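You operate a simulated robot arm through the tools that you are given. There is no shell and no other tool. Be economical: measure what you need, move in short steps, check, and stop when the job is done.

You are at the controls of a simulated robot arm. One attempt, no reset.

JOB
Gauge the yellow job card's blank on the measuring table and put it in the tray for its reading.
Fine: square mid-plate, magnet on for the run; up to 0.05 is even; end gauge up, magnet off, table at white.
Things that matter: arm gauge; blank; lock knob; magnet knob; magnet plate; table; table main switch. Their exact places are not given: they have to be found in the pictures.

It is judged by the outcome, as a careful person would: the job done as asked, and still so three seconds after it is handed in. It fails if anything else is knocked over, pushed out of place, dropped, spilled or broken.

ROBOT AND FRAMES
A 6-joint arm with a two-finger gripper, on a carriage that runs on a rail from [-2.336, 0] to [0.004, 0] (x, y) and turns from -176 to 156 degrees about z. Base frame: it is fixed where the carriage stands at the start and does not move with it; the origin is on the floor, on the carriage's upright axis, x ahead of it, y to its left, z up; the surface under the hand at the start is at about z = 0.895. Units: m, degrees, N and s.
Its first joint turns from -166.0 to 166.0 degrees. Places, roughly: arm gauge [0.9, -0.1, 1.1]; lock knob [0.5, -0.2, 0.8]; magnet knob [0.8, -0.3, 0.9]; magnet plate [0.8, -0.1, 0.9]; table [0.8, 0.1, 0.9]; table main switch [0.5, 0.2, 0.8]. Payload 5 kg.
The tool frame sits at the grasp point between the pads (the TCP): z along the fingers, y along the line on which they close. The tips reach 0.03 m beyond it. The gripper opens to 0.176 m. The gripper's body begins 0.153 m behind the TCP.
Orientation is that of the tool frame in the base frame, as [roll, pitch, yaw] about the fixed x, y, z axes, in that order (R = Rz(yaw) Ry(pitch) Rx(roll)). With the fingers straight down and closing along the base's y, the tool's x points along the base's -x, its y along +y and its z along -z.

CONTROLS
- The arm moves only by the tool arm_command. Its argument "moves" is a list of rows, each a list of 6 numbers: the shift along the tool's x, y, z in units of 150 mm (1.0 is 150 mm), then the turn, a rotation vector about the tool's x, y, z in units of 180 degrees (1.0 is 180 degrees). In form: [[dx, dy, dz, ax, ay, az], ...]. A call has 1 to 10 rows; each row is the pose to reach, as a shift and turn from the pose commanded when the call began, along the tool's axes at that moment. "fingers" is the closure, from 0 (fully open) to 1 (shut), set as the call begins (left out, the last holds). A call with a number of a shift or a turn outside -1 to 1 is refused whole. Each row takes 0.2 s and may step no farther than 0.05 m and 8.6 degrees from the row before; otherwise, or with a gripper value out of range, the whole call is refused. Where a pose cannot be reached the arm comes as near as it can. A force on the tool above 90 N (or 10 N above the force at the start of the call, whichever is more), or a blocked arm, ends the call early, and 0.2 s more pass. The fingers move at their own pace and stop on an object; they squeeze with about 28 N. The grip force told is the motor's: it shows also when the fingers shut on nothing. Time passes only in rows, and 0.2 s behind the last, so rows that repeat a pose let the fingers close. The reply holds the time, the measured pose of the TCP, the force on the tool along the base axes, the opening and the grip force, in the units named above and with some noise, with the torque about the TCP (base axes, N m) and any sound that the robot's microphone picked up, and new pictures: "views" is both (left out), scene, wrist or none.
- Cameras (640 x 400 px; columns grow to the right, rows downward): "scene" is now at [0.0654, 0.2065, 1.5965]; the picture's right is [-0.03, -1.00, 0.00], its down [-0.61, 0.02, -0.79] and it looks along [0.79, -0.02, -0.61] (base axes); focal length 222 px, centre (320, 200). "wrist" rides on the gripper at [0.067, -0.009, -0.183] in the tool frame; the picture's right is [0.14, 0.99, 0.00], its down [-0.92, 0.13, -0.36] and it looks along [-0.36, 0.05, 0.93] (tool axes); focal length 251 px, centre (320, 200).
- lift_body(by): slides the trunk up (or, below 0, down) by that many m; the arm and the scene camera ride with it, the base frame stays. It gives what a move gives, with no picture.
- base_move(legs): drives the robot by 1 to 6 legs, each [ahead, left, turn to the left] in m, m and degrees, along the robot's own axes; the way and the turn of a leg run together, so that a leg with both is an arc; at most 1.5 m and 180 degrees a leg. The arm and the cameras ride along, it lands a little off, and it stops where it bumps. It keeps to its track: a leg is cut to what the track allows. It gives what a move gives, and a new picture of the scene camera.
- head_to(pan, tilt): turns the head with the scene camera to pan (to the left, within 120 degrees either way) and tilt (down, from -29 to 69), counted from straight ahead of the robot. It gives what a move gives, and a new picture of the scene camera.
- probe_pixels(camera, pixels): for up to 12 pixels [column, row] of the newest picture of that camera ("zoom" is the newest enlarged one), the place [x, y, z] in the base frame of the surface seen there, good to about 0.002 m. The clock stands still meanwhile.
- zoom(camera, box): a new picture of the part [left, top, right, bottom] of that camera's present view, enlarged. The clock stands still meanwhile.
- close_job(): hands the job in; it is judged then, once.

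Work in short steps. Measure before you move; look again where a grasp or a placing could have gone wrong, and mend it. You have 80 turns and 260 pictures in all, those below and enlarged ones among them. Open the gripper and draw the arm clear of the work before you hand the job in, unless the task says otherwise; then end with one line.

The tools are called after ">>>" as name(argument=value, ...) on one line, values as JSON. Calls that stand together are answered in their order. arm_command: Moves the arm, as the interface text tells. Its arguments: {"type":"object","properties":{"moves":{"type":"array"},"fingers":{"type":"number"},"views":{"type":"string","enum":["both","scene","wrist","none"]}},"required":["moves"]} The other tools are called the same way: lift_body (by) slides the trunk up or down; base_move (legs) drives the base; head_to (pan, tilt) turns the head that bears the scene camera; probe_pixels (camera, pixels) gives the place of the surface under pixels of a picture; zoom (camera, box) takes an enlarged picture of a part of a camera's view; close_job () hands the job in.

At the start:

```text
time_s: 0.0
tool_pos: [0.6128, -0.2799, 1.4225]
tcp_rot: [180.0, 0.0, -180.0]
contact_force: [-0.4, -0.1, 1.2]
wrist_torque: [-0.05, 0.0, 0.01]
opening: 0.1761
grasp_force: 0.0
trunk travel left (down, up): [-0.15, 0.2]
robot x, y, heading: [-0.0018, -0.0003, -0.2]
head pan, tilt: [-1.5, 37.7]
```

scene: 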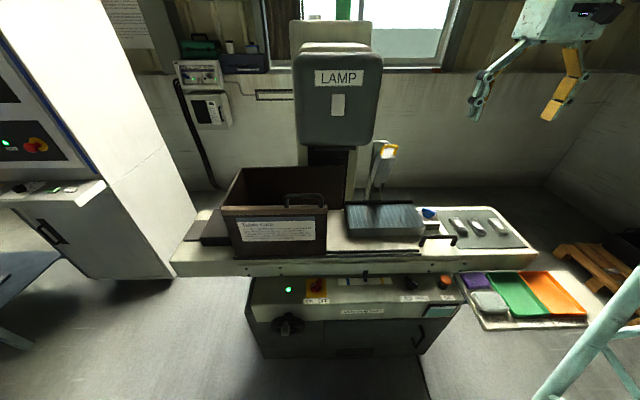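
wrist: 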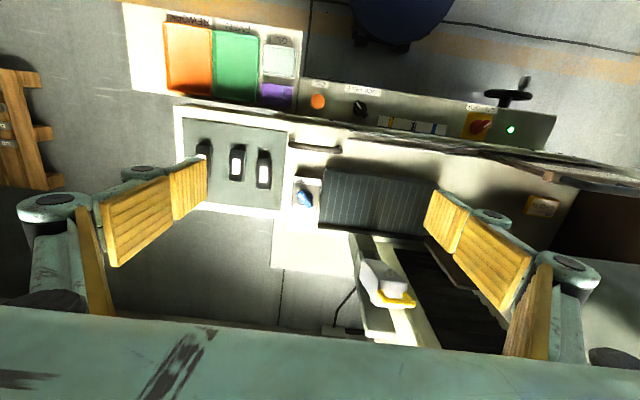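

I see a grinder-like measuring table with a control panel, trays, and blanks; I'll enlarge the signs and controls first.

>>> zoom(camera="scene", box=[220, 180, 380, 280])

>>> zoom(camera="scene", box=[240, 260, 480, 360])

>>> zoom(camera="scene", box=[340, 130, 600, 330])

>>> zoom(camera="scene", box=[100, 0, 300, 130])

>>> zoom(camera="wrist", box=[150, 0, 310, 100])

>>> zoom(camera="wrist", box=[290, 70, 560, 200])

```text
4.00 times, centred on (300, 230) of scene
```

zoom: 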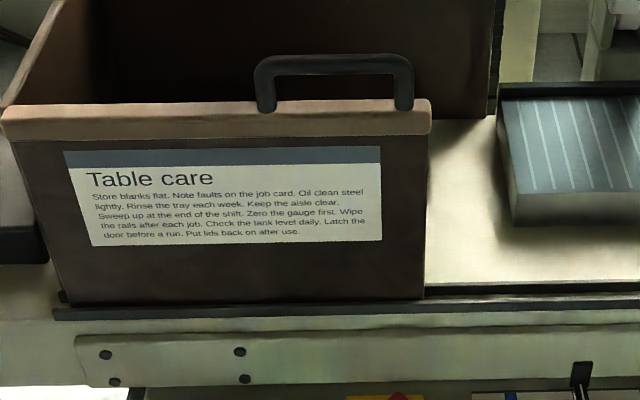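

```text
2.67 times, centred on (360, 310) of scene
```

zoom: 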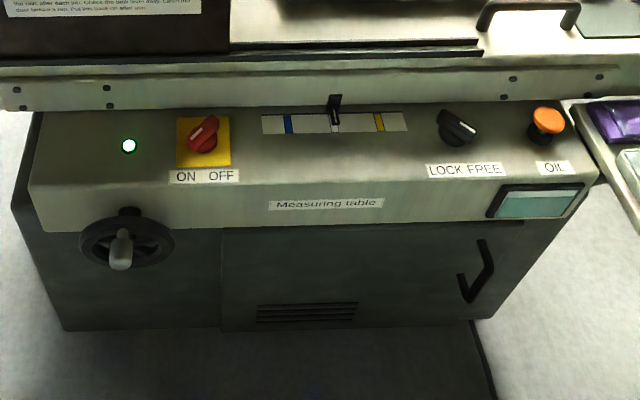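

```text
2.00 times, centred on (470, 230) of scene
```

zoom: 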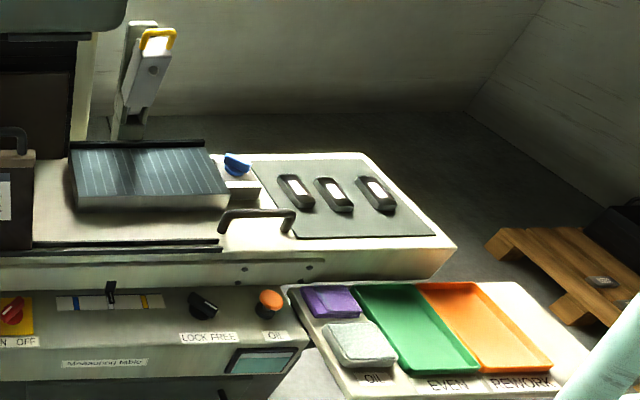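

```text
3.08 times, centred on (200, 65) of scene
```

zoom: 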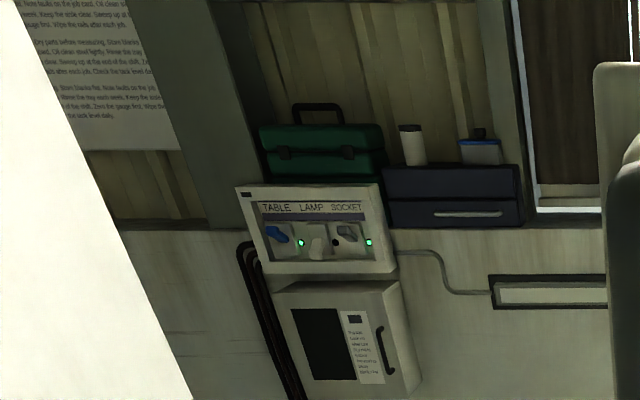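

```text
4.00 times, centred on (230, 50) of wrist
```

zoom: 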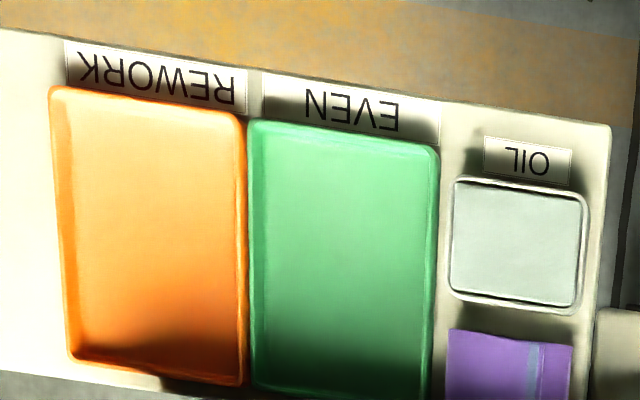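

```text
2.37 times, centred on (425, 135) of wrist
```

zoom: 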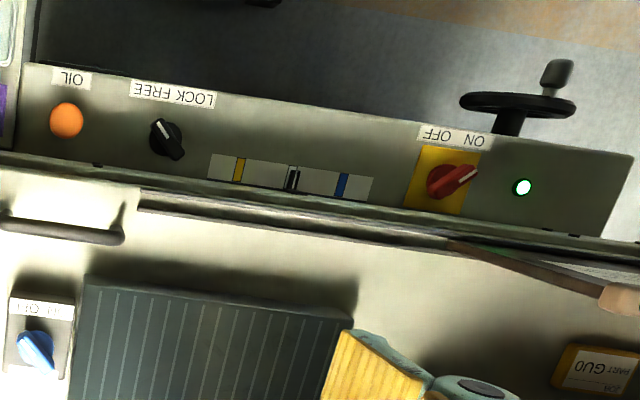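

The yellow job card is at wrist (543,206) and three blanks near (240,170); I'll read their labels and other texts.

>>> zoom(camera="wrist", box=[515, 185, 575, 225])

>>> zoom(camera="wrist", box=[190, 125, 350, 225])

>>> zoom(camera="wrist", box=[320, 220, 500, 340])

>>> zoom(camera="scene", box=[100, 0, 164, 40])

>>> zoom(camera="scene", box=[170, 55, 234, 95])

>>> zoom(camera="scene", box=[440, 205, 536, 265])

```text
10.00 times, centred on (545, 205) of wrist
```

zoom: 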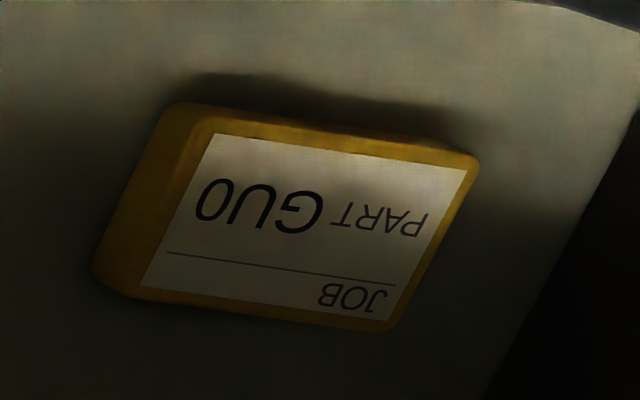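

```text
4.00 times, centred on (270, 175) of wrist
```

zoom: 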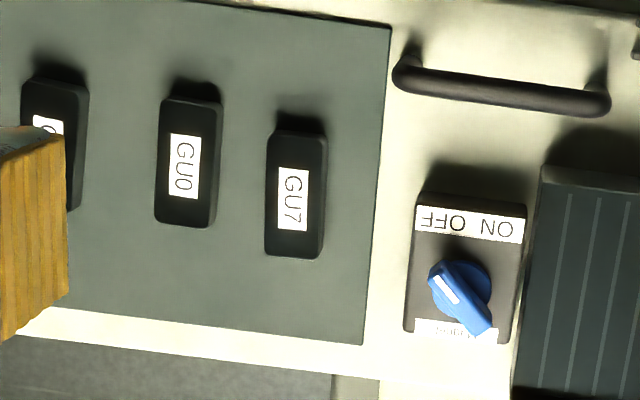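

```text
3.33 times, centred on (410, 280) of wrist
```

zoom: 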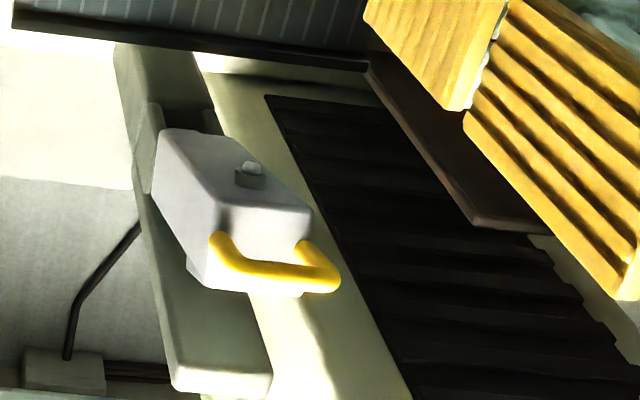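

```text
10.00 times, centred on (132, 20) of scene
```

zoom: 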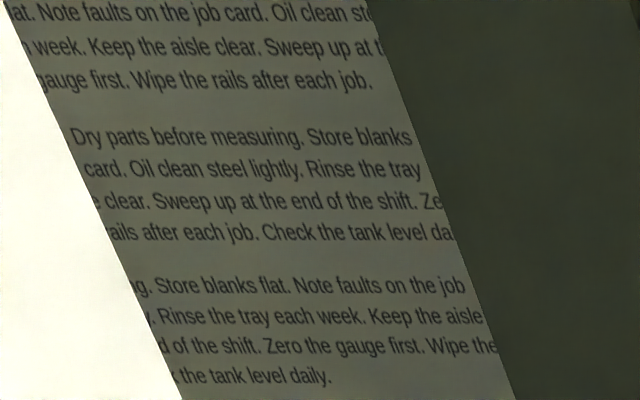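

```text
10.00 times, centred on (202, 75) of scene
```

zoom: 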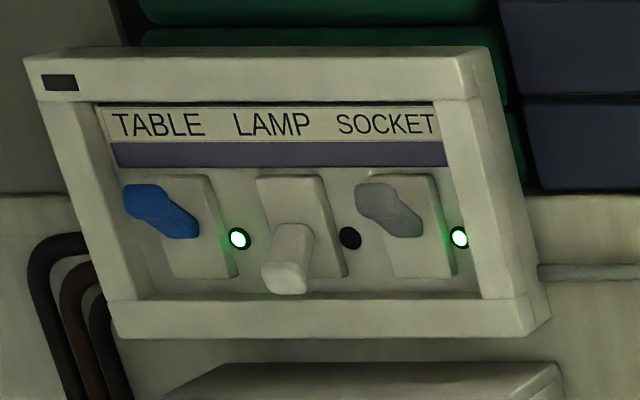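

```text
6.67 times, centred on (488, 235) of scene
```

zoom: 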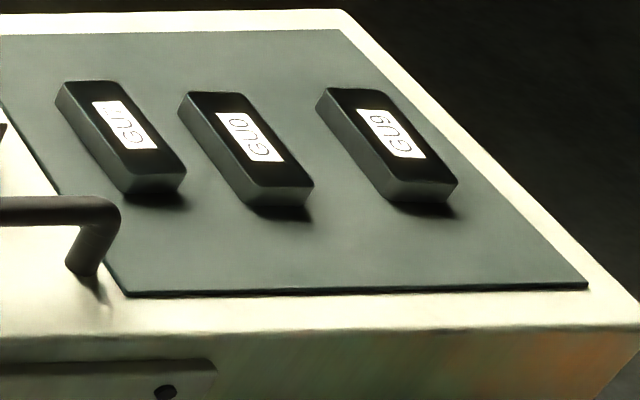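

The part is GU0, the middle blank. Now I measure the geometry of blanks, plate, knobs, gauge, handles and trays.

>>> probe_pixels(camera="wrist", pixels=[[231, 151], [244, 151], [229, 180], [243, 181], [236, 155], [225, 190], [300, 146], [340, 151], [285, 196], [307, 198], [310, 190], [299, 188]])

>>> probe_pixels(camera="wrist", pixels=[[327, 168], [435, 186], [322, 226], [420, 234], [380, 200], [360, 108], [478, 128], [410, 143], [318, 102], [515, 95], [525, 82], [513, 128]])

>>> probe_pixels(camera="scene", pixels=[[347, 207], [408, 203], [355, 236], [422, 235], [385, 149], [380, 170], [366, 275], [411, 283], [317, 284], [452, 240], [441, 237], [478, 227]])

>>> probe_pixels(camera="wrist", pixels=[[400, 302], [385, 275], [370, 262], [390, 270], [365, 300], [193, 25], [193, 90], [235, 40], [235, 95], [213, 60], [355, 245], [380, 330]])

>>> zoom(camera="scene", box=[400, 290, 480, 340])

>>> zoom(camera="scene", box=[340, 130, 440, 210])

```text
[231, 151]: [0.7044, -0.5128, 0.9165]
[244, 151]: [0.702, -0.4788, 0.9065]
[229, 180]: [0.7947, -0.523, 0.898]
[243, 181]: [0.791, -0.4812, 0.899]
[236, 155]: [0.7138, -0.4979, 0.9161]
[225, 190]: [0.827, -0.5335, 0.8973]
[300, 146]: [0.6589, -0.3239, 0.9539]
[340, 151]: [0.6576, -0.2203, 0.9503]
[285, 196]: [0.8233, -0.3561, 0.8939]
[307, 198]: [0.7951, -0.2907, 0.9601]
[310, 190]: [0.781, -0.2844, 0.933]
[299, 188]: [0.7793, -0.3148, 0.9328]
```

```text
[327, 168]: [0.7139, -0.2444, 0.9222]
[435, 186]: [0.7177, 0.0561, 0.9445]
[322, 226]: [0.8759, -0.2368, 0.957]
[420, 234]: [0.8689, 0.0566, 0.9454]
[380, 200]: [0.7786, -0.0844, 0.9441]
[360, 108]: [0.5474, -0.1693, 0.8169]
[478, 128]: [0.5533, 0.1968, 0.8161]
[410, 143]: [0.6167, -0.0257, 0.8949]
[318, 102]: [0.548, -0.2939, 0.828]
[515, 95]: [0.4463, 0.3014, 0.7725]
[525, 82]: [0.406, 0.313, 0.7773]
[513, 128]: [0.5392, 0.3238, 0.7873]
```

```text
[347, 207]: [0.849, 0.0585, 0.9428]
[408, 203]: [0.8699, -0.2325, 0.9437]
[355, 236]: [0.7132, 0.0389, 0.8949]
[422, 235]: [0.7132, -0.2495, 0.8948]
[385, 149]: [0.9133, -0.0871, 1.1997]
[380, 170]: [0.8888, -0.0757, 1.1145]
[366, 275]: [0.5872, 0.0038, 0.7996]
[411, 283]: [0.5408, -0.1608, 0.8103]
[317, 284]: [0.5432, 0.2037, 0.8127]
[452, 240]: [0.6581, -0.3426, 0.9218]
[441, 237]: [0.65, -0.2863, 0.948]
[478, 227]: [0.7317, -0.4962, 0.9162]
```

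```text
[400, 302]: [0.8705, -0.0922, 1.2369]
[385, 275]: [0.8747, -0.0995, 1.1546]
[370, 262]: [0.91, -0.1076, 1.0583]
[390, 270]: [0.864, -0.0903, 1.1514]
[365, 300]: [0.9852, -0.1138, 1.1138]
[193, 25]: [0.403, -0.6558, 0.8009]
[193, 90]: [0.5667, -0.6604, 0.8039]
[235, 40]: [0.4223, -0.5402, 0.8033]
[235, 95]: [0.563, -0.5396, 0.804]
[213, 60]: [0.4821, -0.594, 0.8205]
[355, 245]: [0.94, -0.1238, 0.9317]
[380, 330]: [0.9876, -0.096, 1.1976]
```

```text
8.00 times, centred on (440, 315) of scene
```

zoom: 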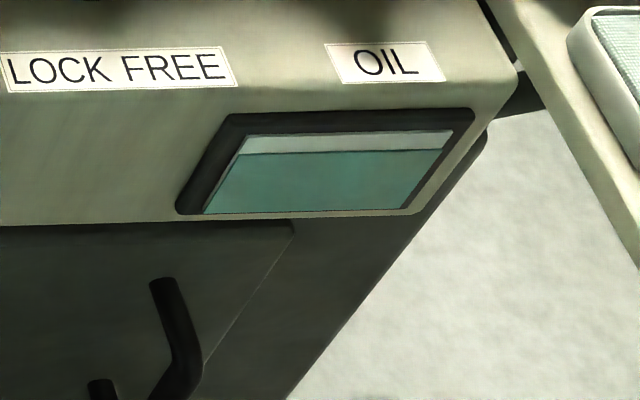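

```text
5.00 times, centred on (390, 170) of scene
```

zoom: 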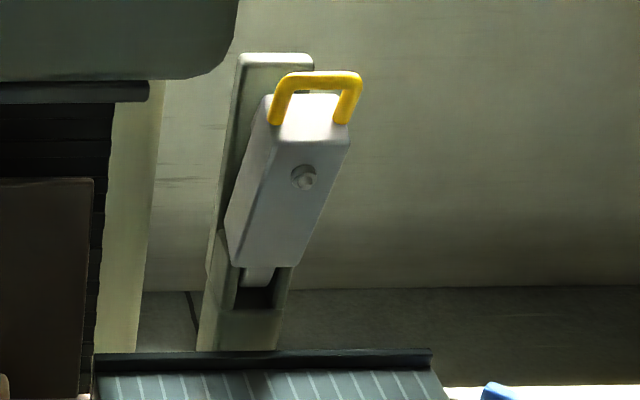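

Checking knob states, card, box and scale marks more closely.

>>> zoom(camera="wrist", box=[335, 85, 399, 125])

>>> zoom(camera="scene", box=[300, 262, 380, 312])

>>> zoom(camera="scene", box=[392, 265, 456, 305])

>>> probe_pixels(camera="wrist", pixels=[[543, 206], [525, 210], [560, 208], [600, 250], [540, 165], [455, 155], [433, 130], [413, 127], [392, 124], [390, 122], [625, 190], [480, 270]])

>>> probe_pixels(camera="scene", pixels=[[347, 281], [366, 281], [382, 281], [340, 281], [391, 281], [240, 208], [300, 200], [322, 250], [190, 235], [240, 172], [345, 250], [470, 255]])

```text
10.00 times, centred on (367, 105) of wrist
```

zoom: 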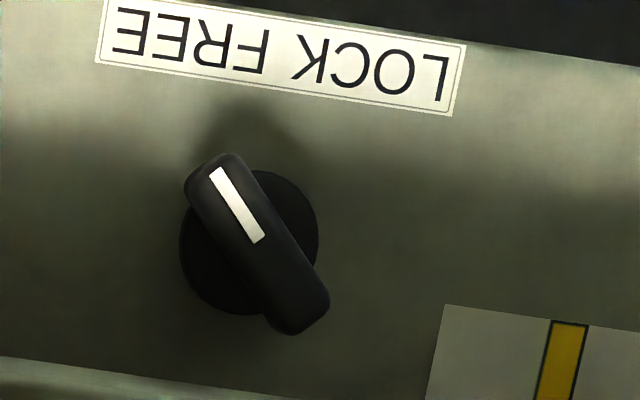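

```text
8.00 times, centred on (340, 287) of scene
```

zoom: 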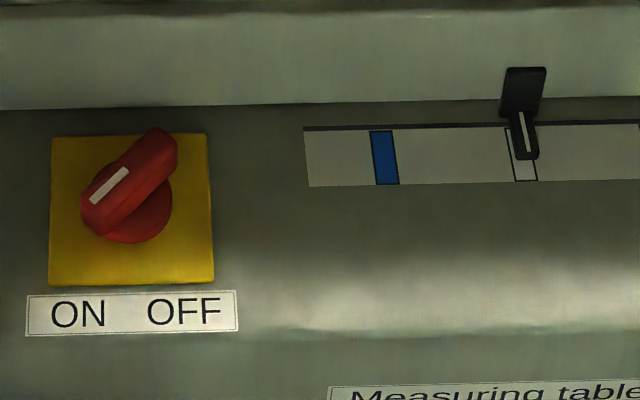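

```text
10.00 times, centred on (424, 285) of scene
```

zoom: 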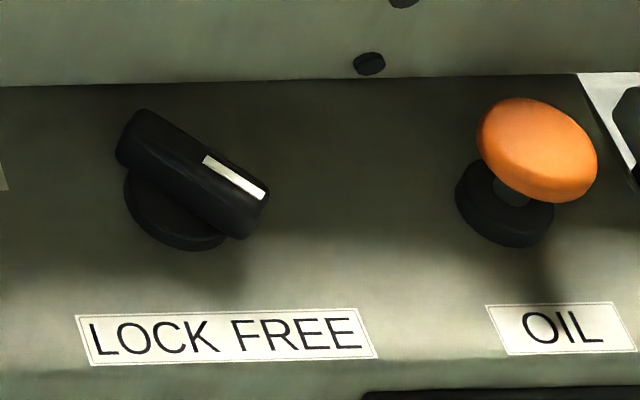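

```text
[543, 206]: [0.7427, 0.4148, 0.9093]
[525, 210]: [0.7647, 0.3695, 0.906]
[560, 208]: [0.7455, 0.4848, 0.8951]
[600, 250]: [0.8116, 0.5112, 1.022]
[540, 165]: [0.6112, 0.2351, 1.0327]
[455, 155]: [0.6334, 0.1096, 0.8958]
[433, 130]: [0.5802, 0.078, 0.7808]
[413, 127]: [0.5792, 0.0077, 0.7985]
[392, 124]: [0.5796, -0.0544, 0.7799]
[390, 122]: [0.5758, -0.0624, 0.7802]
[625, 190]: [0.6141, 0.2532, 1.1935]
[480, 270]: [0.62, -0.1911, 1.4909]
```

```text
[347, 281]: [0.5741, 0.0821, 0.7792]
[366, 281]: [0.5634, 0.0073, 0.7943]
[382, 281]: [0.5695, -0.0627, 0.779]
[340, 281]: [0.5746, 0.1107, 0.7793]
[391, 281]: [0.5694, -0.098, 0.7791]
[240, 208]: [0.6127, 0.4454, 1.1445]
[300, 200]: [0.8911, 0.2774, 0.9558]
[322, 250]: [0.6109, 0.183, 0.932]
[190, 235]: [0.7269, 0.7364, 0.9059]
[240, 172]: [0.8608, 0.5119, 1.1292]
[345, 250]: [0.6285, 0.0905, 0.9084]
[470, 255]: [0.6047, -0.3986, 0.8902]
```

Lock is at FREE, main at ON, table at white, magnet OFF. Now I measure the GU0 blank's corners in an enlarged picture.

>>> zoom(camera="wrist", box=[190, 135, 286, 195])

```text
6.67 times, centred on (238, 165) of wrist
```

zoom: 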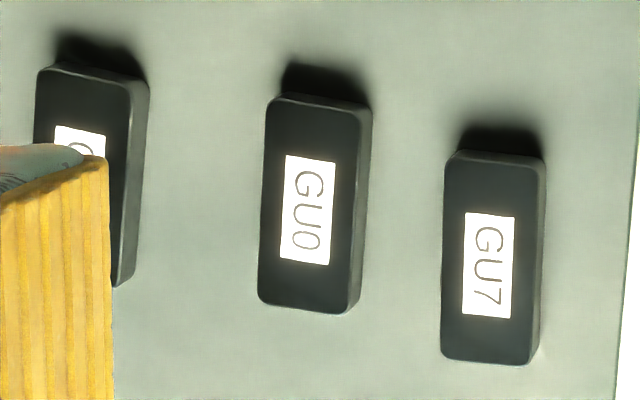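

>>> probe_pixels(camera="zoom", pixels=[[272, 106], [354, 116], [266, 298], [342, 306], [310, 210], [360, 200], [330, 160], [492, 260], [550, 300], [300, 350], [400, 200]])

>>> head_to(pan=-25, tilt=45)

```text
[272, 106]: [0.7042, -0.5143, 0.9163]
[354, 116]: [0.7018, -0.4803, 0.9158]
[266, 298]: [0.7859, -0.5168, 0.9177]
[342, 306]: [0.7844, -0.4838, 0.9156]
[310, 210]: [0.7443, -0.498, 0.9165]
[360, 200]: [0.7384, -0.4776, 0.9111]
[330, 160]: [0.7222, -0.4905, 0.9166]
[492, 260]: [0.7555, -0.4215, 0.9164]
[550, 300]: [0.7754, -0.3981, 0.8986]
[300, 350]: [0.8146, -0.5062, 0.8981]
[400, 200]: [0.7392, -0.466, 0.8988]
```

```text
time_s: 0.9
tool_pos: [0.6121, -0.2783, 1.4222]
tcp_rot: [179.9, 0.0, 180.0]
contact_force: [0.4, -0.3, 0.5]
wrist_torque: [0.01, -0.01, 0.04]
opening: 0.1762
grasp_force: 0.1
trunk travel left (down, up): [-0.15, 0.2]
robot x, y, heading: [-0.0026, 0.0006, -0.1]
head pan, tilt: [-25.0, 45.0]
```

scene: 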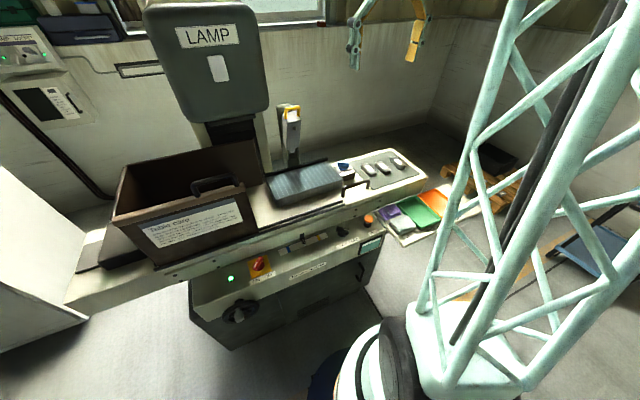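

GU0 centre is about (0.7445,-0.4985), top z 0.9165, 38 × 86 mm, turned about -2°. I bring the hand over it in two calls, fingers partly closed.

>>> arm_command(moves=[[-0.147, -0.156, 0.156, 0, 0, 0], [-0.294, -0.311, 0.311, 0, 0, 0], [-0.442, -0.467, 0.467, 0, 0, 0], [-0.589, -0.622, 0.622, 0, 0, 0], [-0.736, -0.778, 0.778, 0, 0, 0], [-0.883, -0.933, 0.933, 0, 0, 0], [-0.883, -1.0, 0.95, 0, 0, 0.0117]], fingers=0.6, views="wrist")

```text
time_s: 2.5
tool_pos: [0.746, -0.4297, 1.281]
tcp_rot: [-179.8, 0.0, 177.7]
contact_force: [0.4, -1.1, -0.4]
wrist_torque: [0.15, 0.2, -0.05]
opening: 0.0704
grasp_force: 0.1
trunk travel left (down, up): [-0.15, 0.2]
robot x, y, heading: [-0.0012, -0.0021, -0.0]
head pan, tilt: [-25.0, 45.0]
```

wrist: 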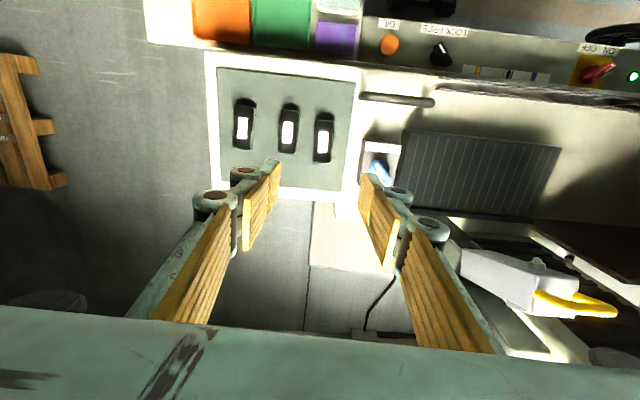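

Fingers straddle toward the blanks; next I shift -y by 69 mm and descend to z≈1.0, then view.

>>> arm_command(moves=[[-0.003, -0.15, 0.26, 0, 0, 0], [-0.008, -0.3, 0.52, 0, 0, 0], [-0.012, -0.4, 0.8, 0, 0, 0], [-0.017, -0.46, 1.0, 0, 0, 0]])

```text
time_s: 3.5
tool_pos: [0.7471, -0.4981, 1.1299]
tcp_rot: [180.0, 0.0, 177.8]
contact_force: [0.4, 0.7, 0.4]
wrist_torque: [0.0, -0.01, 0.06]
opening: 0.0707
grasp_force: 0.1
trunk travel left (down, up): [-0.15, 0.2]
robot x, y, heading: [0.0035, 0.0009, 0.2]
head pan, tilt: [-25.0, 45.0]
```

scene: 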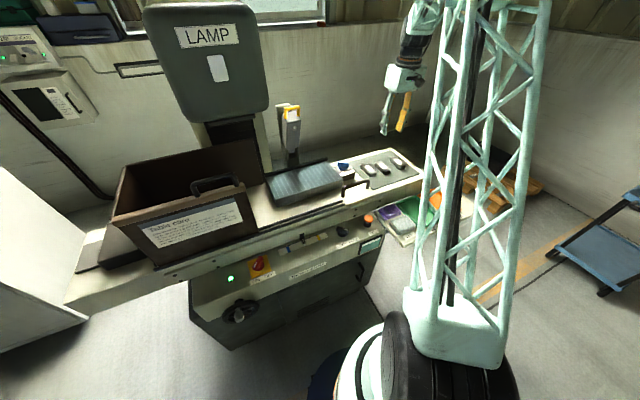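
wrist: 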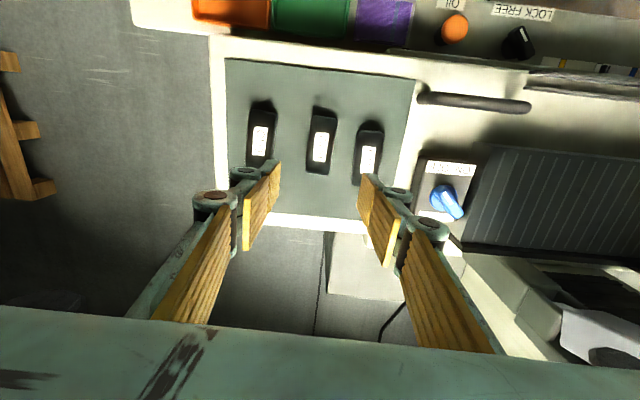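

Centred in y; I descend to z≈0.98 and check with the wrist picture.

>>> arm_command(moves=[[0.007, 0, 0.3, 0, 0, 0], [0.014, 0, 0.6, 0, 0, 0], [0.016, 0, 0.9, 0, 0, 0], [0.016, 0, 1.0, 0, 0, 0]], views="wrist")

```text
time_s: 4.5
tool_pos: [0.7436, -0.4982, 0.9799]
tcp_rot: [-180.0, 0.0, 177.9]
contact_force: [-0.5, -0.1, 0.3]
wrist_torque: [0.03, 0.02, 0.0]
opening: 0.0704
grasp_force: 0.0
trunk travel left (down, up): [-0.15, 0.2]
robot x, y, heading: [0.0025, 0.0015, 0.1]
head pan, tilt: [-25.0, 45.0]
```

wrist: 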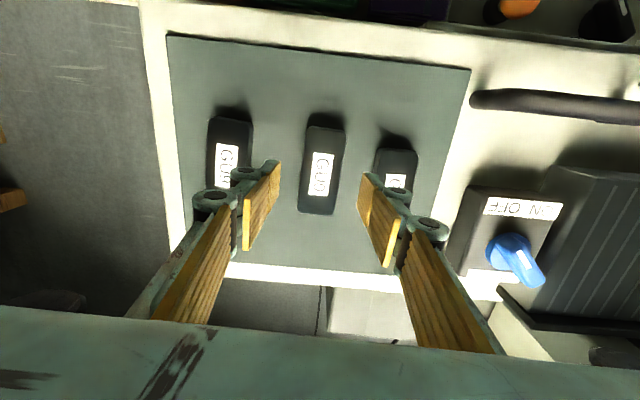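

Verifying blank edges and fingertip places before going down.

>>> probe_pixels(camera="wrist", pixels=[[311, 128], [342, 131], [303, 208], [332, 211], [277, 166], [363, 180], [406, 157], [378, 157], [225, 190], [500, 205], [520, 260], [480, 220]])

```text
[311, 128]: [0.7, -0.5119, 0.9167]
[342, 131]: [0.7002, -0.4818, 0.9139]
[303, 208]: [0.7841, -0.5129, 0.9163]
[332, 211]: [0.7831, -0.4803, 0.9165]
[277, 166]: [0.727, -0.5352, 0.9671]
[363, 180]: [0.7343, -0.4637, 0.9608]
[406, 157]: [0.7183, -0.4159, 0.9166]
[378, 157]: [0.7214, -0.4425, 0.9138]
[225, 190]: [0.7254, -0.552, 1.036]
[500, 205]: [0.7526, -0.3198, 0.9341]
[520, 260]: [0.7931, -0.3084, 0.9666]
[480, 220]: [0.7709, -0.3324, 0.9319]
```

Blank spans y -0.515 to -0.479; I narrow the fingers a bit, go down 49 mm, then close.

>>> arm_command(moves=[[0.01, 0.004, 0.15, 0, 0, 0], [0.01, 0.004, 0.27, 0, 0, 0], [0.01, 0.004, 0.327, 0, 0, 0]], fingers=0.65, views="none")

>>> arm_command(moves=[[0, 0, 0, 0, 0, 0], [0, 0, 0, 0, 0, 0], [0, 0, 0, 0, 0, 0]], fingers=1.0, views="wrist")

```text
time_s: 5.3
tool_pos: [0.7427, -0.4974, 0.9317]
tcp_rot: [180.0, 0.0, 177.9]
contact_force: [0.1, -1.0, 0.0]
wrist_torque: [0.03, -0.02, 0.01]
opening: 0.0617
grasp_force: 0.0
trunk travel left (down, up): [-0.15, 0.2]
robot x, y, heading: [0.0003, 0.001, 0.1]
head pan, tilt: [-25.0, 45.0]
```

```text
time_s: 6.1
tool_pos: [0.743, -0.498, 0.932]
tcp_rot: [-179.9, 0.0, 177.8]
contact_force: [-0.4, 1.1, -0.2]
wrist_torque: [0.0, -0.08, -0.04]
opening: 0.0396
grasp_force: 28.3
trunk travel left (down, up): [-0.15, 0.2]
robot x, y, heading: [0.001, -0.0005, -0.1]
head pan, tilt: [-25.0, 45.0]
```

wrist: 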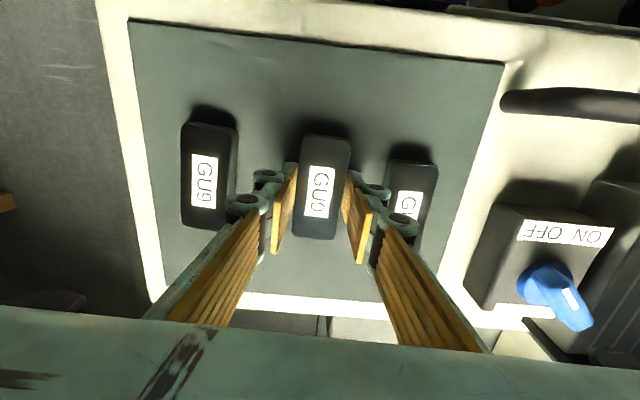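

Gripped at 39.6 mm. I lift 90 mm and then measure the plate from there.

>>> arm_command(moves=[[0, 0, -0.1, 0, 0, 0], [0, 0, -0.35, 0, 0, -0.006], [0, 0, -0.65, 0, 0, -0.0117], [0, 0, -0.9, 0, 0, -0.0117]], views="wrist")

>>> arm_command(moves=[[0, 0.3, 0, 0, 0, 0], [0, 0.6, 0, 0, 0, 0], [0, 0.9, 0, 0, 0, 0], [0, 1.0, 0, 0, 0, 0]], views="wrist")

```text
time_s: 7.1
tool_pos: [0.7436, -0.4975, 1.0635]
tcp_rot: [-180.0, 0.0, 180.0]
contact_force: [0.1, -0.4, -5.5]
wrist_torque: [-0.01, 0.0, 0.01]
opening: 0.0396
grasp_force: 28.4
trunk travel left (down, up): [-0.15, 0.2]
robot x, y, heading: [0.0024, -0.0017, 0.2]
head pan, tilt: [-25.0, 45.0]
```

wrist: 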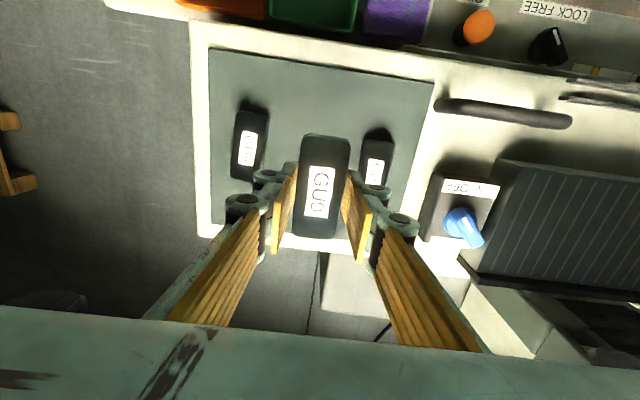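

```text
time_s: 8.1
tool_pos: [0.7425, -0.3466, 1.0637]
tcp_rot: [180.0, -0.1, 179.9]
contact_force: [-0.5, 0.0, -4.5]
wrist_torque: [-0.09, 0.03, 0.04]
opening: 0.0396
grasp_force: 27.8
trunk travel left (down, up): [-0.15, 0.2]
robot x, y, heading: [0.0, -0.0011, 0.0]
head pan, tilt: [-25.0, 45.0]
```

wrist: 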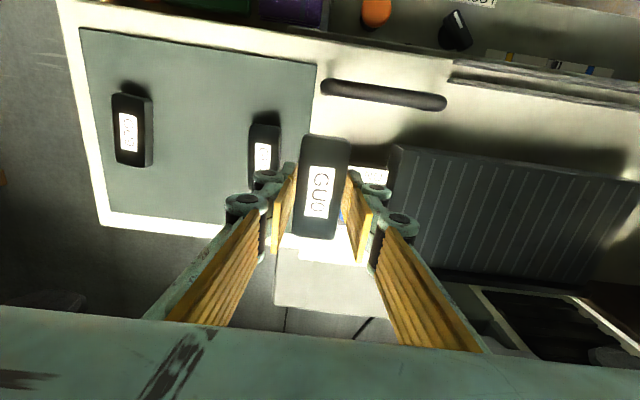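

The plate is in view from (396,148) to (638,182) at its front edge; I probe its edges.

>>> probe_pixels(camera="wrist", pixels=[[400, 152], [398, 170], [393, 210], [630, 184], [500, 166], [600, 280], [450, 262], [480, 230], [636, 200], [414, 250], [420, 270], [560, 290]])

>>> zoom(camera="wrist", box=[370, 130, 640, 300])

>>> head_to(pan=0, tilt=38)

```text
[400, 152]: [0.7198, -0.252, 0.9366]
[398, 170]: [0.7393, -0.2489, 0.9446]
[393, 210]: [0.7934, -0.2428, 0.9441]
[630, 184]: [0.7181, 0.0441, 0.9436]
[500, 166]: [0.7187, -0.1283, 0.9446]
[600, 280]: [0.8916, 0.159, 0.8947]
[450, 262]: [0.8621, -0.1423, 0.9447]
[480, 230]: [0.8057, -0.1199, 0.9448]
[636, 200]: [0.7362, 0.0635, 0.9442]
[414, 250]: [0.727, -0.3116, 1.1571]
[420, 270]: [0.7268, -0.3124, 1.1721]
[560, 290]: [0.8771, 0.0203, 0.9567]
```

```text
2.35 times, centred on (505, 215) of wrist
```

zoom: 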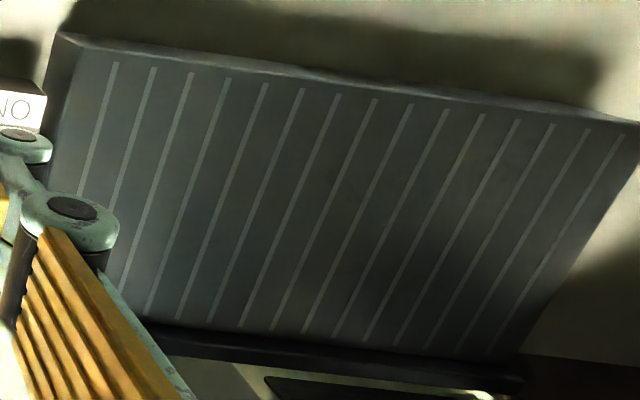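

```text
time_s: 9.0
tool_pos: [0.7434, -0.3465, 1.0636]
tcp_rot: [179.9, 0.1, -179.9]
contact_force: [-0.3, -0.1, -4.6]
wrist_torque: [0.0, 0.01, -0.02]
opening: 0.0396
grasp_force: 27.6
trunk travel left (down, up): [-0.15, 0.2]
robot x, y, heading: [0.0019, 0.0015, 0.1]
head pan, tilt: [0.0, 38.0]
```

scene: 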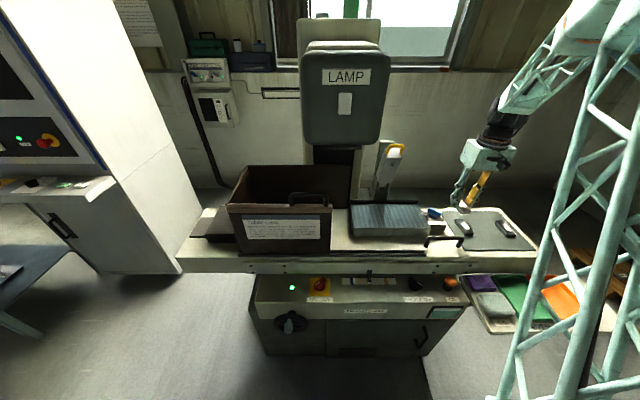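

I take a zoom of the plate in the scene camera to fix its edges and direction.

>>> zoom(camera="scene", box=[340, 190, 436, 250])

```text
6.67 times, centred on (388, 220) of scene
```

zoom: 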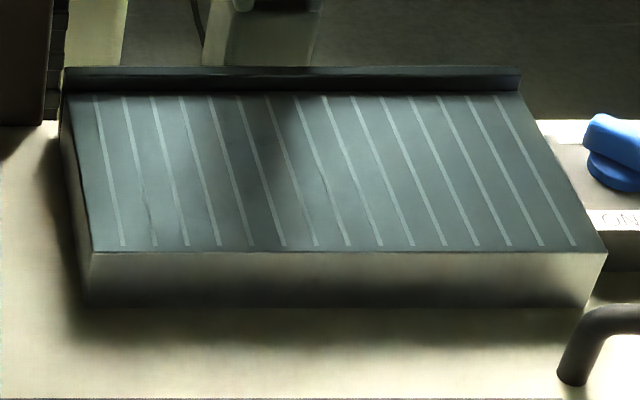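

>>> probe_pixels(camera="zoom", pixels=[[97, 245], [598, 247], [90, 180], [72, 97], [520, 99], [562, 175], [300, 246], [270, 96], [122, 240], [96, 105], [572, 240], [500, 103]])

```text
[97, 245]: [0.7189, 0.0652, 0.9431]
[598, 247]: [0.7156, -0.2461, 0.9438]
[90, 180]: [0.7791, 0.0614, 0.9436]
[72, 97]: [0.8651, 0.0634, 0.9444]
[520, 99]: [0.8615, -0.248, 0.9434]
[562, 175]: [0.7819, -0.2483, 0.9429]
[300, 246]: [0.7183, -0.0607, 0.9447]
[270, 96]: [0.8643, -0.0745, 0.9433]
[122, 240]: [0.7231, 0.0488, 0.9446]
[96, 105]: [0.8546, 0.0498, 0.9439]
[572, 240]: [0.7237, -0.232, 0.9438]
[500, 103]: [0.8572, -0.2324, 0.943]
```

Plate centre is (0.791,-0.0915), surface 0.944, square with base axes. I move over with x held back, then look at the gauge clearance.

>>> arm_command(moves=[[0, 0.3, 0, 0, 0, 0], [0, 0.6, 0, 0, 0, 0], [0, 0.9, 0, 0, 0, 0], [0, 1.0, 0, 0, 0, 0]], views="none")

>>> arm_command(moves=[[0, 0.3, 0, 0, 0, 0], [0, 0.6, 0, 0, 0, 0], [0, 0.7, 0, 0, 0, 0]])

```text
time_s: 10.0
tool_pos: [0.7433, -0.1968, 1.0646]
tcp_rot: [-179.9, 0.0, 180.0]
contact_force: [1.1, -0.1, -5.1]
wrist_torque: [-0.09, 0.02, 0.0]
opening: 0.0393
grasp_force: 28.0
trunk travel left (down, up): [-0.15, 0.2]
robot x, y, heading: [-0.0041, -0.002, 0.0]
head pan, tilt: [0.0, 38.0]
```

```text
time_s: 10.8
tool_pos: [0.74, -0.0908, 1.0664]
tcp_rot: [179.9, 0.1, -180.0]
contact_force: [-0.2, 1.5, -4.9]
wrist_torque: [-0.14, 0.02, 0.02]
opening: 0.0395
grasp_force: 28.0
trunk travel left (down, up): [-0.15, 0.2]
robot x, y, heading: [0.0004, 0.0007, 0.1]
head pan, tilt: [0.0, 38.0]
```

scene: 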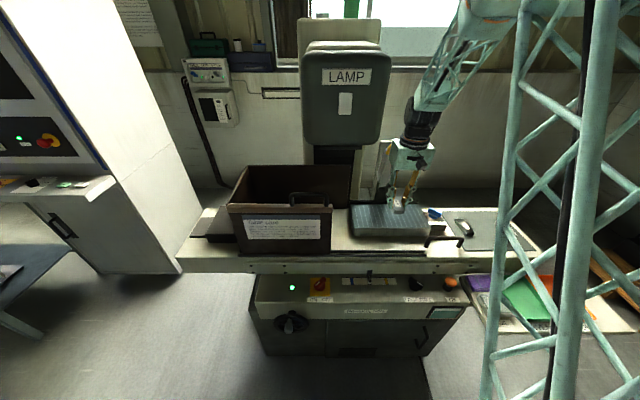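
wrist: 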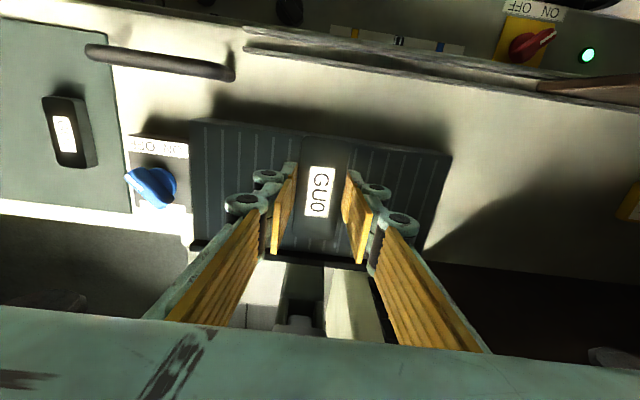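

Checking the clearance between the wrist and the gauge head.

>>> zoom(camera="scene", box=[350, 80, 470, 240])

>>> probe_pixels(camera="scene", pixels=[[384, 150], [386, 170], [380, 185], [409, 155], [418, 138], [400, 195], [440, 80]])

```text
2.50 times, centred on (410, 160) of scene
```

zoom: 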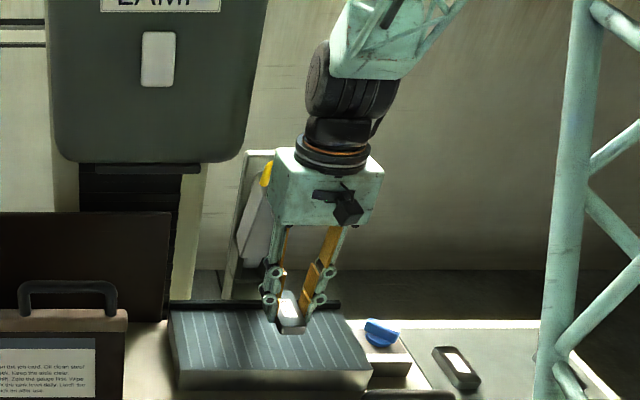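

```text
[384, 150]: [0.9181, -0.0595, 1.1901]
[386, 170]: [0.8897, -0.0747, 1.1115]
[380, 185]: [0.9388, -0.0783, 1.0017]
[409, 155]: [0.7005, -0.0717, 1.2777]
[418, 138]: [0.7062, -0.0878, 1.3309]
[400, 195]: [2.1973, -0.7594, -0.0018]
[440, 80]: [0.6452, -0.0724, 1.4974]
```

Clearance is adequate (gauge front at x≥0.864). Shift +50 mm in x, then down in steps to z≈0.985.

>>> arm_command(moves=[[-0.1, 0, 0.0, 0, 0, 0], [-0.22, 0, 0.0, 0, 0, 0], [-0.335, 0, 0.05, 0, 0, 0], [-0.335, 0, 0.25, 0, 0, 0], [-0.335, 0, 0.5, 0, 0, 0]])

```text
time_s: 12.0
tool_pos: [0.7936, -0.0918, 0.9911]
tcp_rot: [179.9, 0.1, -180.0]
contact_force: [-0.6, -0.2, -4.5]
wrist_torque: [0.05, -0.06, 0.0]
opening: 0.0397
grasp_force: 28.2
trunk travel left (down, up): [-0.15, 0.2]
robot x, y, heading: [-0.0007, -0.0034, 0.2]
head pan, tilt: [0.0, 38.0]
```

scene: 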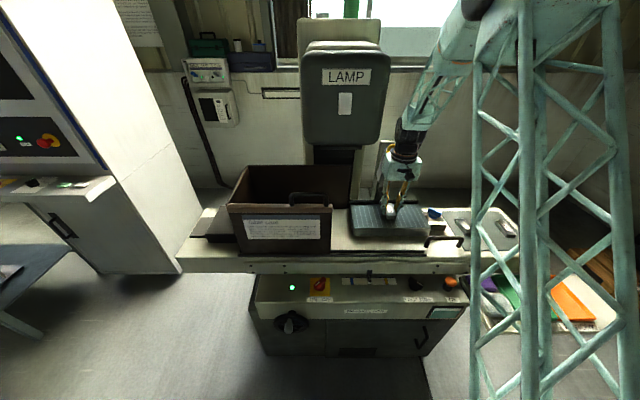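
wrist: 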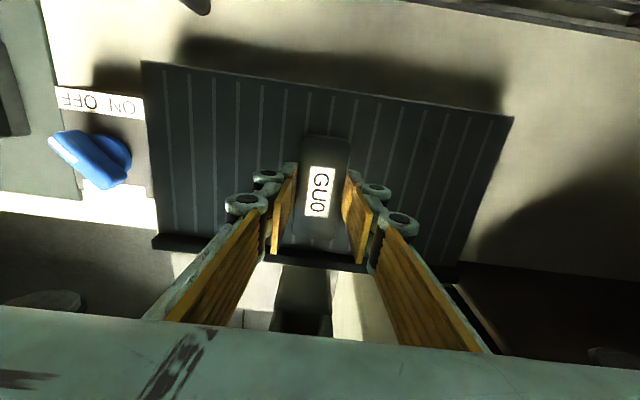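

Probing the held blank's corners against the plate.

>>> probe_pixels(camera="wrist", pixels=[[308, 141], [344, 143], [319, 137], [291, 242], [340, 248], [320, 190], [300, 180], [346, 165], [160, 70], [505, 122]])

>>> zoom(camera="wrist", box=[240, 110, 400, 270])

```text
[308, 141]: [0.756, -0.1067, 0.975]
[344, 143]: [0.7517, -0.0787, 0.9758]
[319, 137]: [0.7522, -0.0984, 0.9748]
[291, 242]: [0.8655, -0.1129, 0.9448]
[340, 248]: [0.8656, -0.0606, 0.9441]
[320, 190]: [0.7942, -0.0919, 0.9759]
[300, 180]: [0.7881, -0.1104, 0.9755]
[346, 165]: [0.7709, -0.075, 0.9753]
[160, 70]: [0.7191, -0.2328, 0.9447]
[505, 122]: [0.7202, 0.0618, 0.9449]
```

```text
2.50 times, centred on (320, 190) of wrist
```

zoom: 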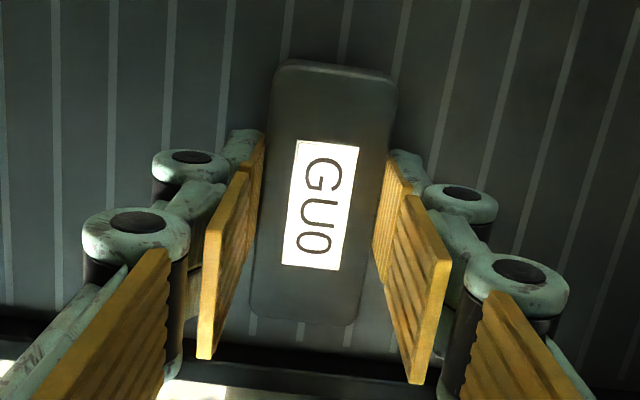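

Blank centre is about (0.794,-0.092), bottom 13 mm above the plate. Shift -3 mm in x, lower 13 mm, then open.

>>> arm_command(moves=[[0.02, 0, 0.03, 0, 0, 0], [0.02, 0, 0.065, 0, 0, 0], [0.02, 0, 0.085, 0, 0, 0], [0.02, 0, 0.088, 0, 0, 0]], views="none")

>>> arm_command(moves=[[0, 0, 0, 0, 0, 0], [0, 0, 0, 0, 0, 0], [0, 0, 0, 0, 0, 0]], fingers=0.55, views="none")

>>> arm_command(moves=[[0, 0, -0.2, 0, 0, 0], [0, 0, -0.5, 0, 0, 0], [0.2, 0, -0.7, 0, 0, 0], [0.4, 0, -0.8, 0, 0, 0]], views="wrist")

```text
time_s: 13.0
tool_pos: [0.7892, -0.0922, 0.9784]
tcp_rot: [-180.0, 0.0, 179.9]
contact_force: [-1.1, 0.5, 1.9]
wrist_torque: [0.03, 0.22, -0.02]
opening: 0.0398
grasp_force: 27.8
trunk travel left (down, up): [-0.15, 0.2]
robot x, y, heading: [0.0008, 0.0008, -0.1]
head pan, tilt: [0.0, 38.0]
```

```text
time_s: 13.8
tool_pos: [0.7887, -0.0927, 0.9783]
tcp_rot: [180.0, 0.0, 180.0]
contact_force: [0.6, 0.9, -0.1]
wrist_torque: [-0.02, -0.02, -0.04]
opening: 0.0791
grasp_force: 0.1
trunk travel left (down, up): [-0.15, 0.2]
robot x, y, heading: [0.0011, -0.0013, 0.1]
head pan, tilt: [0.0, 38.0]
```

```text
time_s: 14.8
tool_pos: [0.73, -0.0921, 1.0988]
tcp_rot: [180.0, 0.0, -179.9]
contact_force: [0.0, 0.4, 0.5]
wrist_torque: [0.01, 0.03, 0.01]
opening: 0.0791
grasp_force: 0.1
trunk travel left (down, up): [-0.15, 0.2]
robot x, y, heading: [0.0032, -0.0015, -0.1]
head pan, tilt: [0.0, 38.0]
```

wrist: 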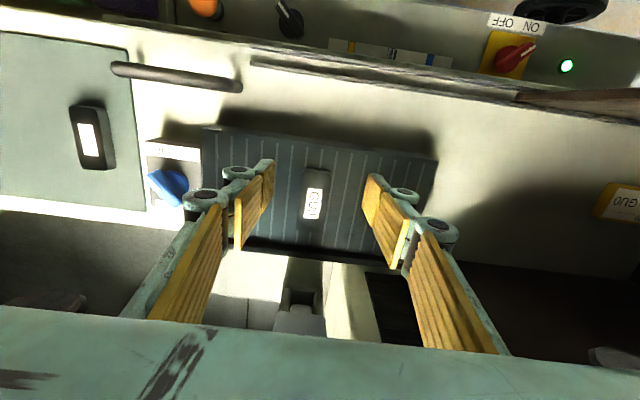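

Released; I verify the blank's pose on the plate and look at the magnet knob.

>>> zoom(camera="wrist", box=[265, 150, 361, 210])

>>> probe_pixels(camera="zoom", pixels=[[274, 120], [408, 130], [263, 200], [402, 210], [255, 300], [390, 380], [340, 118], [320, 390], [250, 380]])

>>> zoom(camera="wrist", box=[130, 130, 226, 220])

>>> probe_pixels(camera="zoom", pixels=[[145, 200], [270, 280], [330, 290], [350, 320], [200, 240], [180, 195], [250, 350], [150, 290], [120, 250], [300, 180], [100, 360], [240, 100]])

```text
6.67 times, centred on (313, 180) of wrist
```

zoom: 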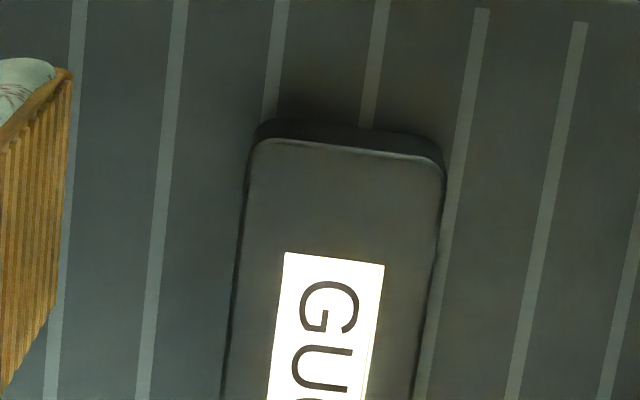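

```text
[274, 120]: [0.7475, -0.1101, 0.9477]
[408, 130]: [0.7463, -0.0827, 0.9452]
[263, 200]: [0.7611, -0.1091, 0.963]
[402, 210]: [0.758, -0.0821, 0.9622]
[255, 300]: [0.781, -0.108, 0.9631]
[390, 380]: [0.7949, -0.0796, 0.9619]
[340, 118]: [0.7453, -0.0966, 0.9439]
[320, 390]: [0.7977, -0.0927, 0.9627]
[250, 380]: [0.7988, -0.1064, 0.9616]
```

```text
4.44 times, centred on (178, 175) of wrist
```

zoom: 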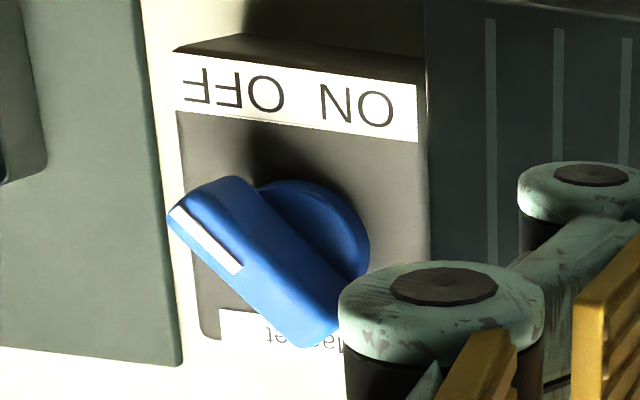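

```text
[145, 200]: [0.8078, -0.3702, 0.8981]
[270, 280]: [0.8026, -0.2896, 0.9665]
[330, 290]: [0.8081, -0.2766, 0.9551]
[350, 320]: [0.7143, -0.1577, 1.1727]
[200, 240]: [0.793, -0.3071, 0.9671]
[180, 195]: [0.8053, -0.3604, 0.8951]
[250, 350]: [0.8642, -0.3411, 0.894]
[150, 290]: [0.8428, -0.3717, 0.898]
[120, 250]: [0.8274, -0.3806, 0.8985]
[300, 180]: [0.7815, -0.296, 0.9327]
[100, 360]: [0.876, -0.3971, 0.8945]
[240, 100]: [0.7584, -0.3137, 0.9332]
```

Blank is square at about (0.791,-0.092). Magnet knob points to OFF; I move over it for a clear look.

>>> arm_command(moves=[[0, -0.3, 0, 0, 0, 0], [0, -0.6, 0, 0, 0, 0], [0, -0.9, 0, 0, 0, 0], [0, -1.0, 0, 0, 0, 0]], views="none")

>>> arm_command(moves=[[-0.15, -0.15, 0, 0, 0, 0], [-0.35, -0.34, 0, 0, 0, 0], [-0.48, -0.34, 0, 0, 0, 0]], views="wrist")

```text
time_s: 15.8
tool_pos: [0.7289, -0.2438, 1.0958]
tcp_rot: [180.0, -0.1, -179.9]
contact_force: [-0.4, -0.2, 0.0]
wrist_torque: [0.12, 0.07, 0.02]
opening: 0.0792
grasp_force: 0.0
trunk travel left (down, up): [-0.15, 0.2]
robot x, y, heading: [-0.0012, 0.0036, 0.3]
head pan, tilt: [0.0, 38.0]
```

```text
time_s: 16.6
tool_pos: [0.8011, -0.2947, 1.0969]
tcp_rot: [180.0, -0.1, -180.0]
contact_force: [0.0, -1.5, -0.2]
wrist_torque: [0.17, -0.03, -0.01]
opening: 0.079
grasp_force: 0.0
trunk travel left (down, up): [-0.15, 0.2]
robot x, y, heading: [-0.0012, -0.0012, 0.3]
head pan, tilt: [0.0, 38.0]
```

wrist: 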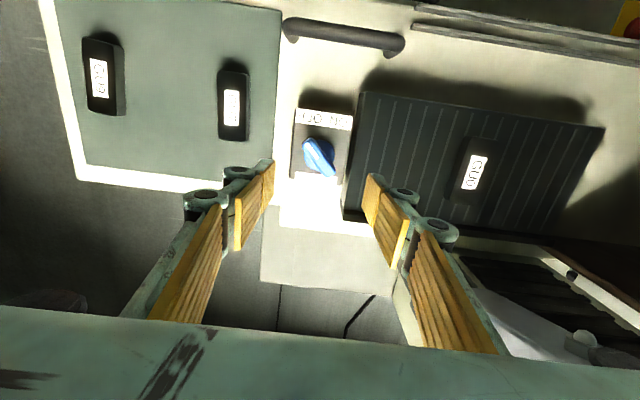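

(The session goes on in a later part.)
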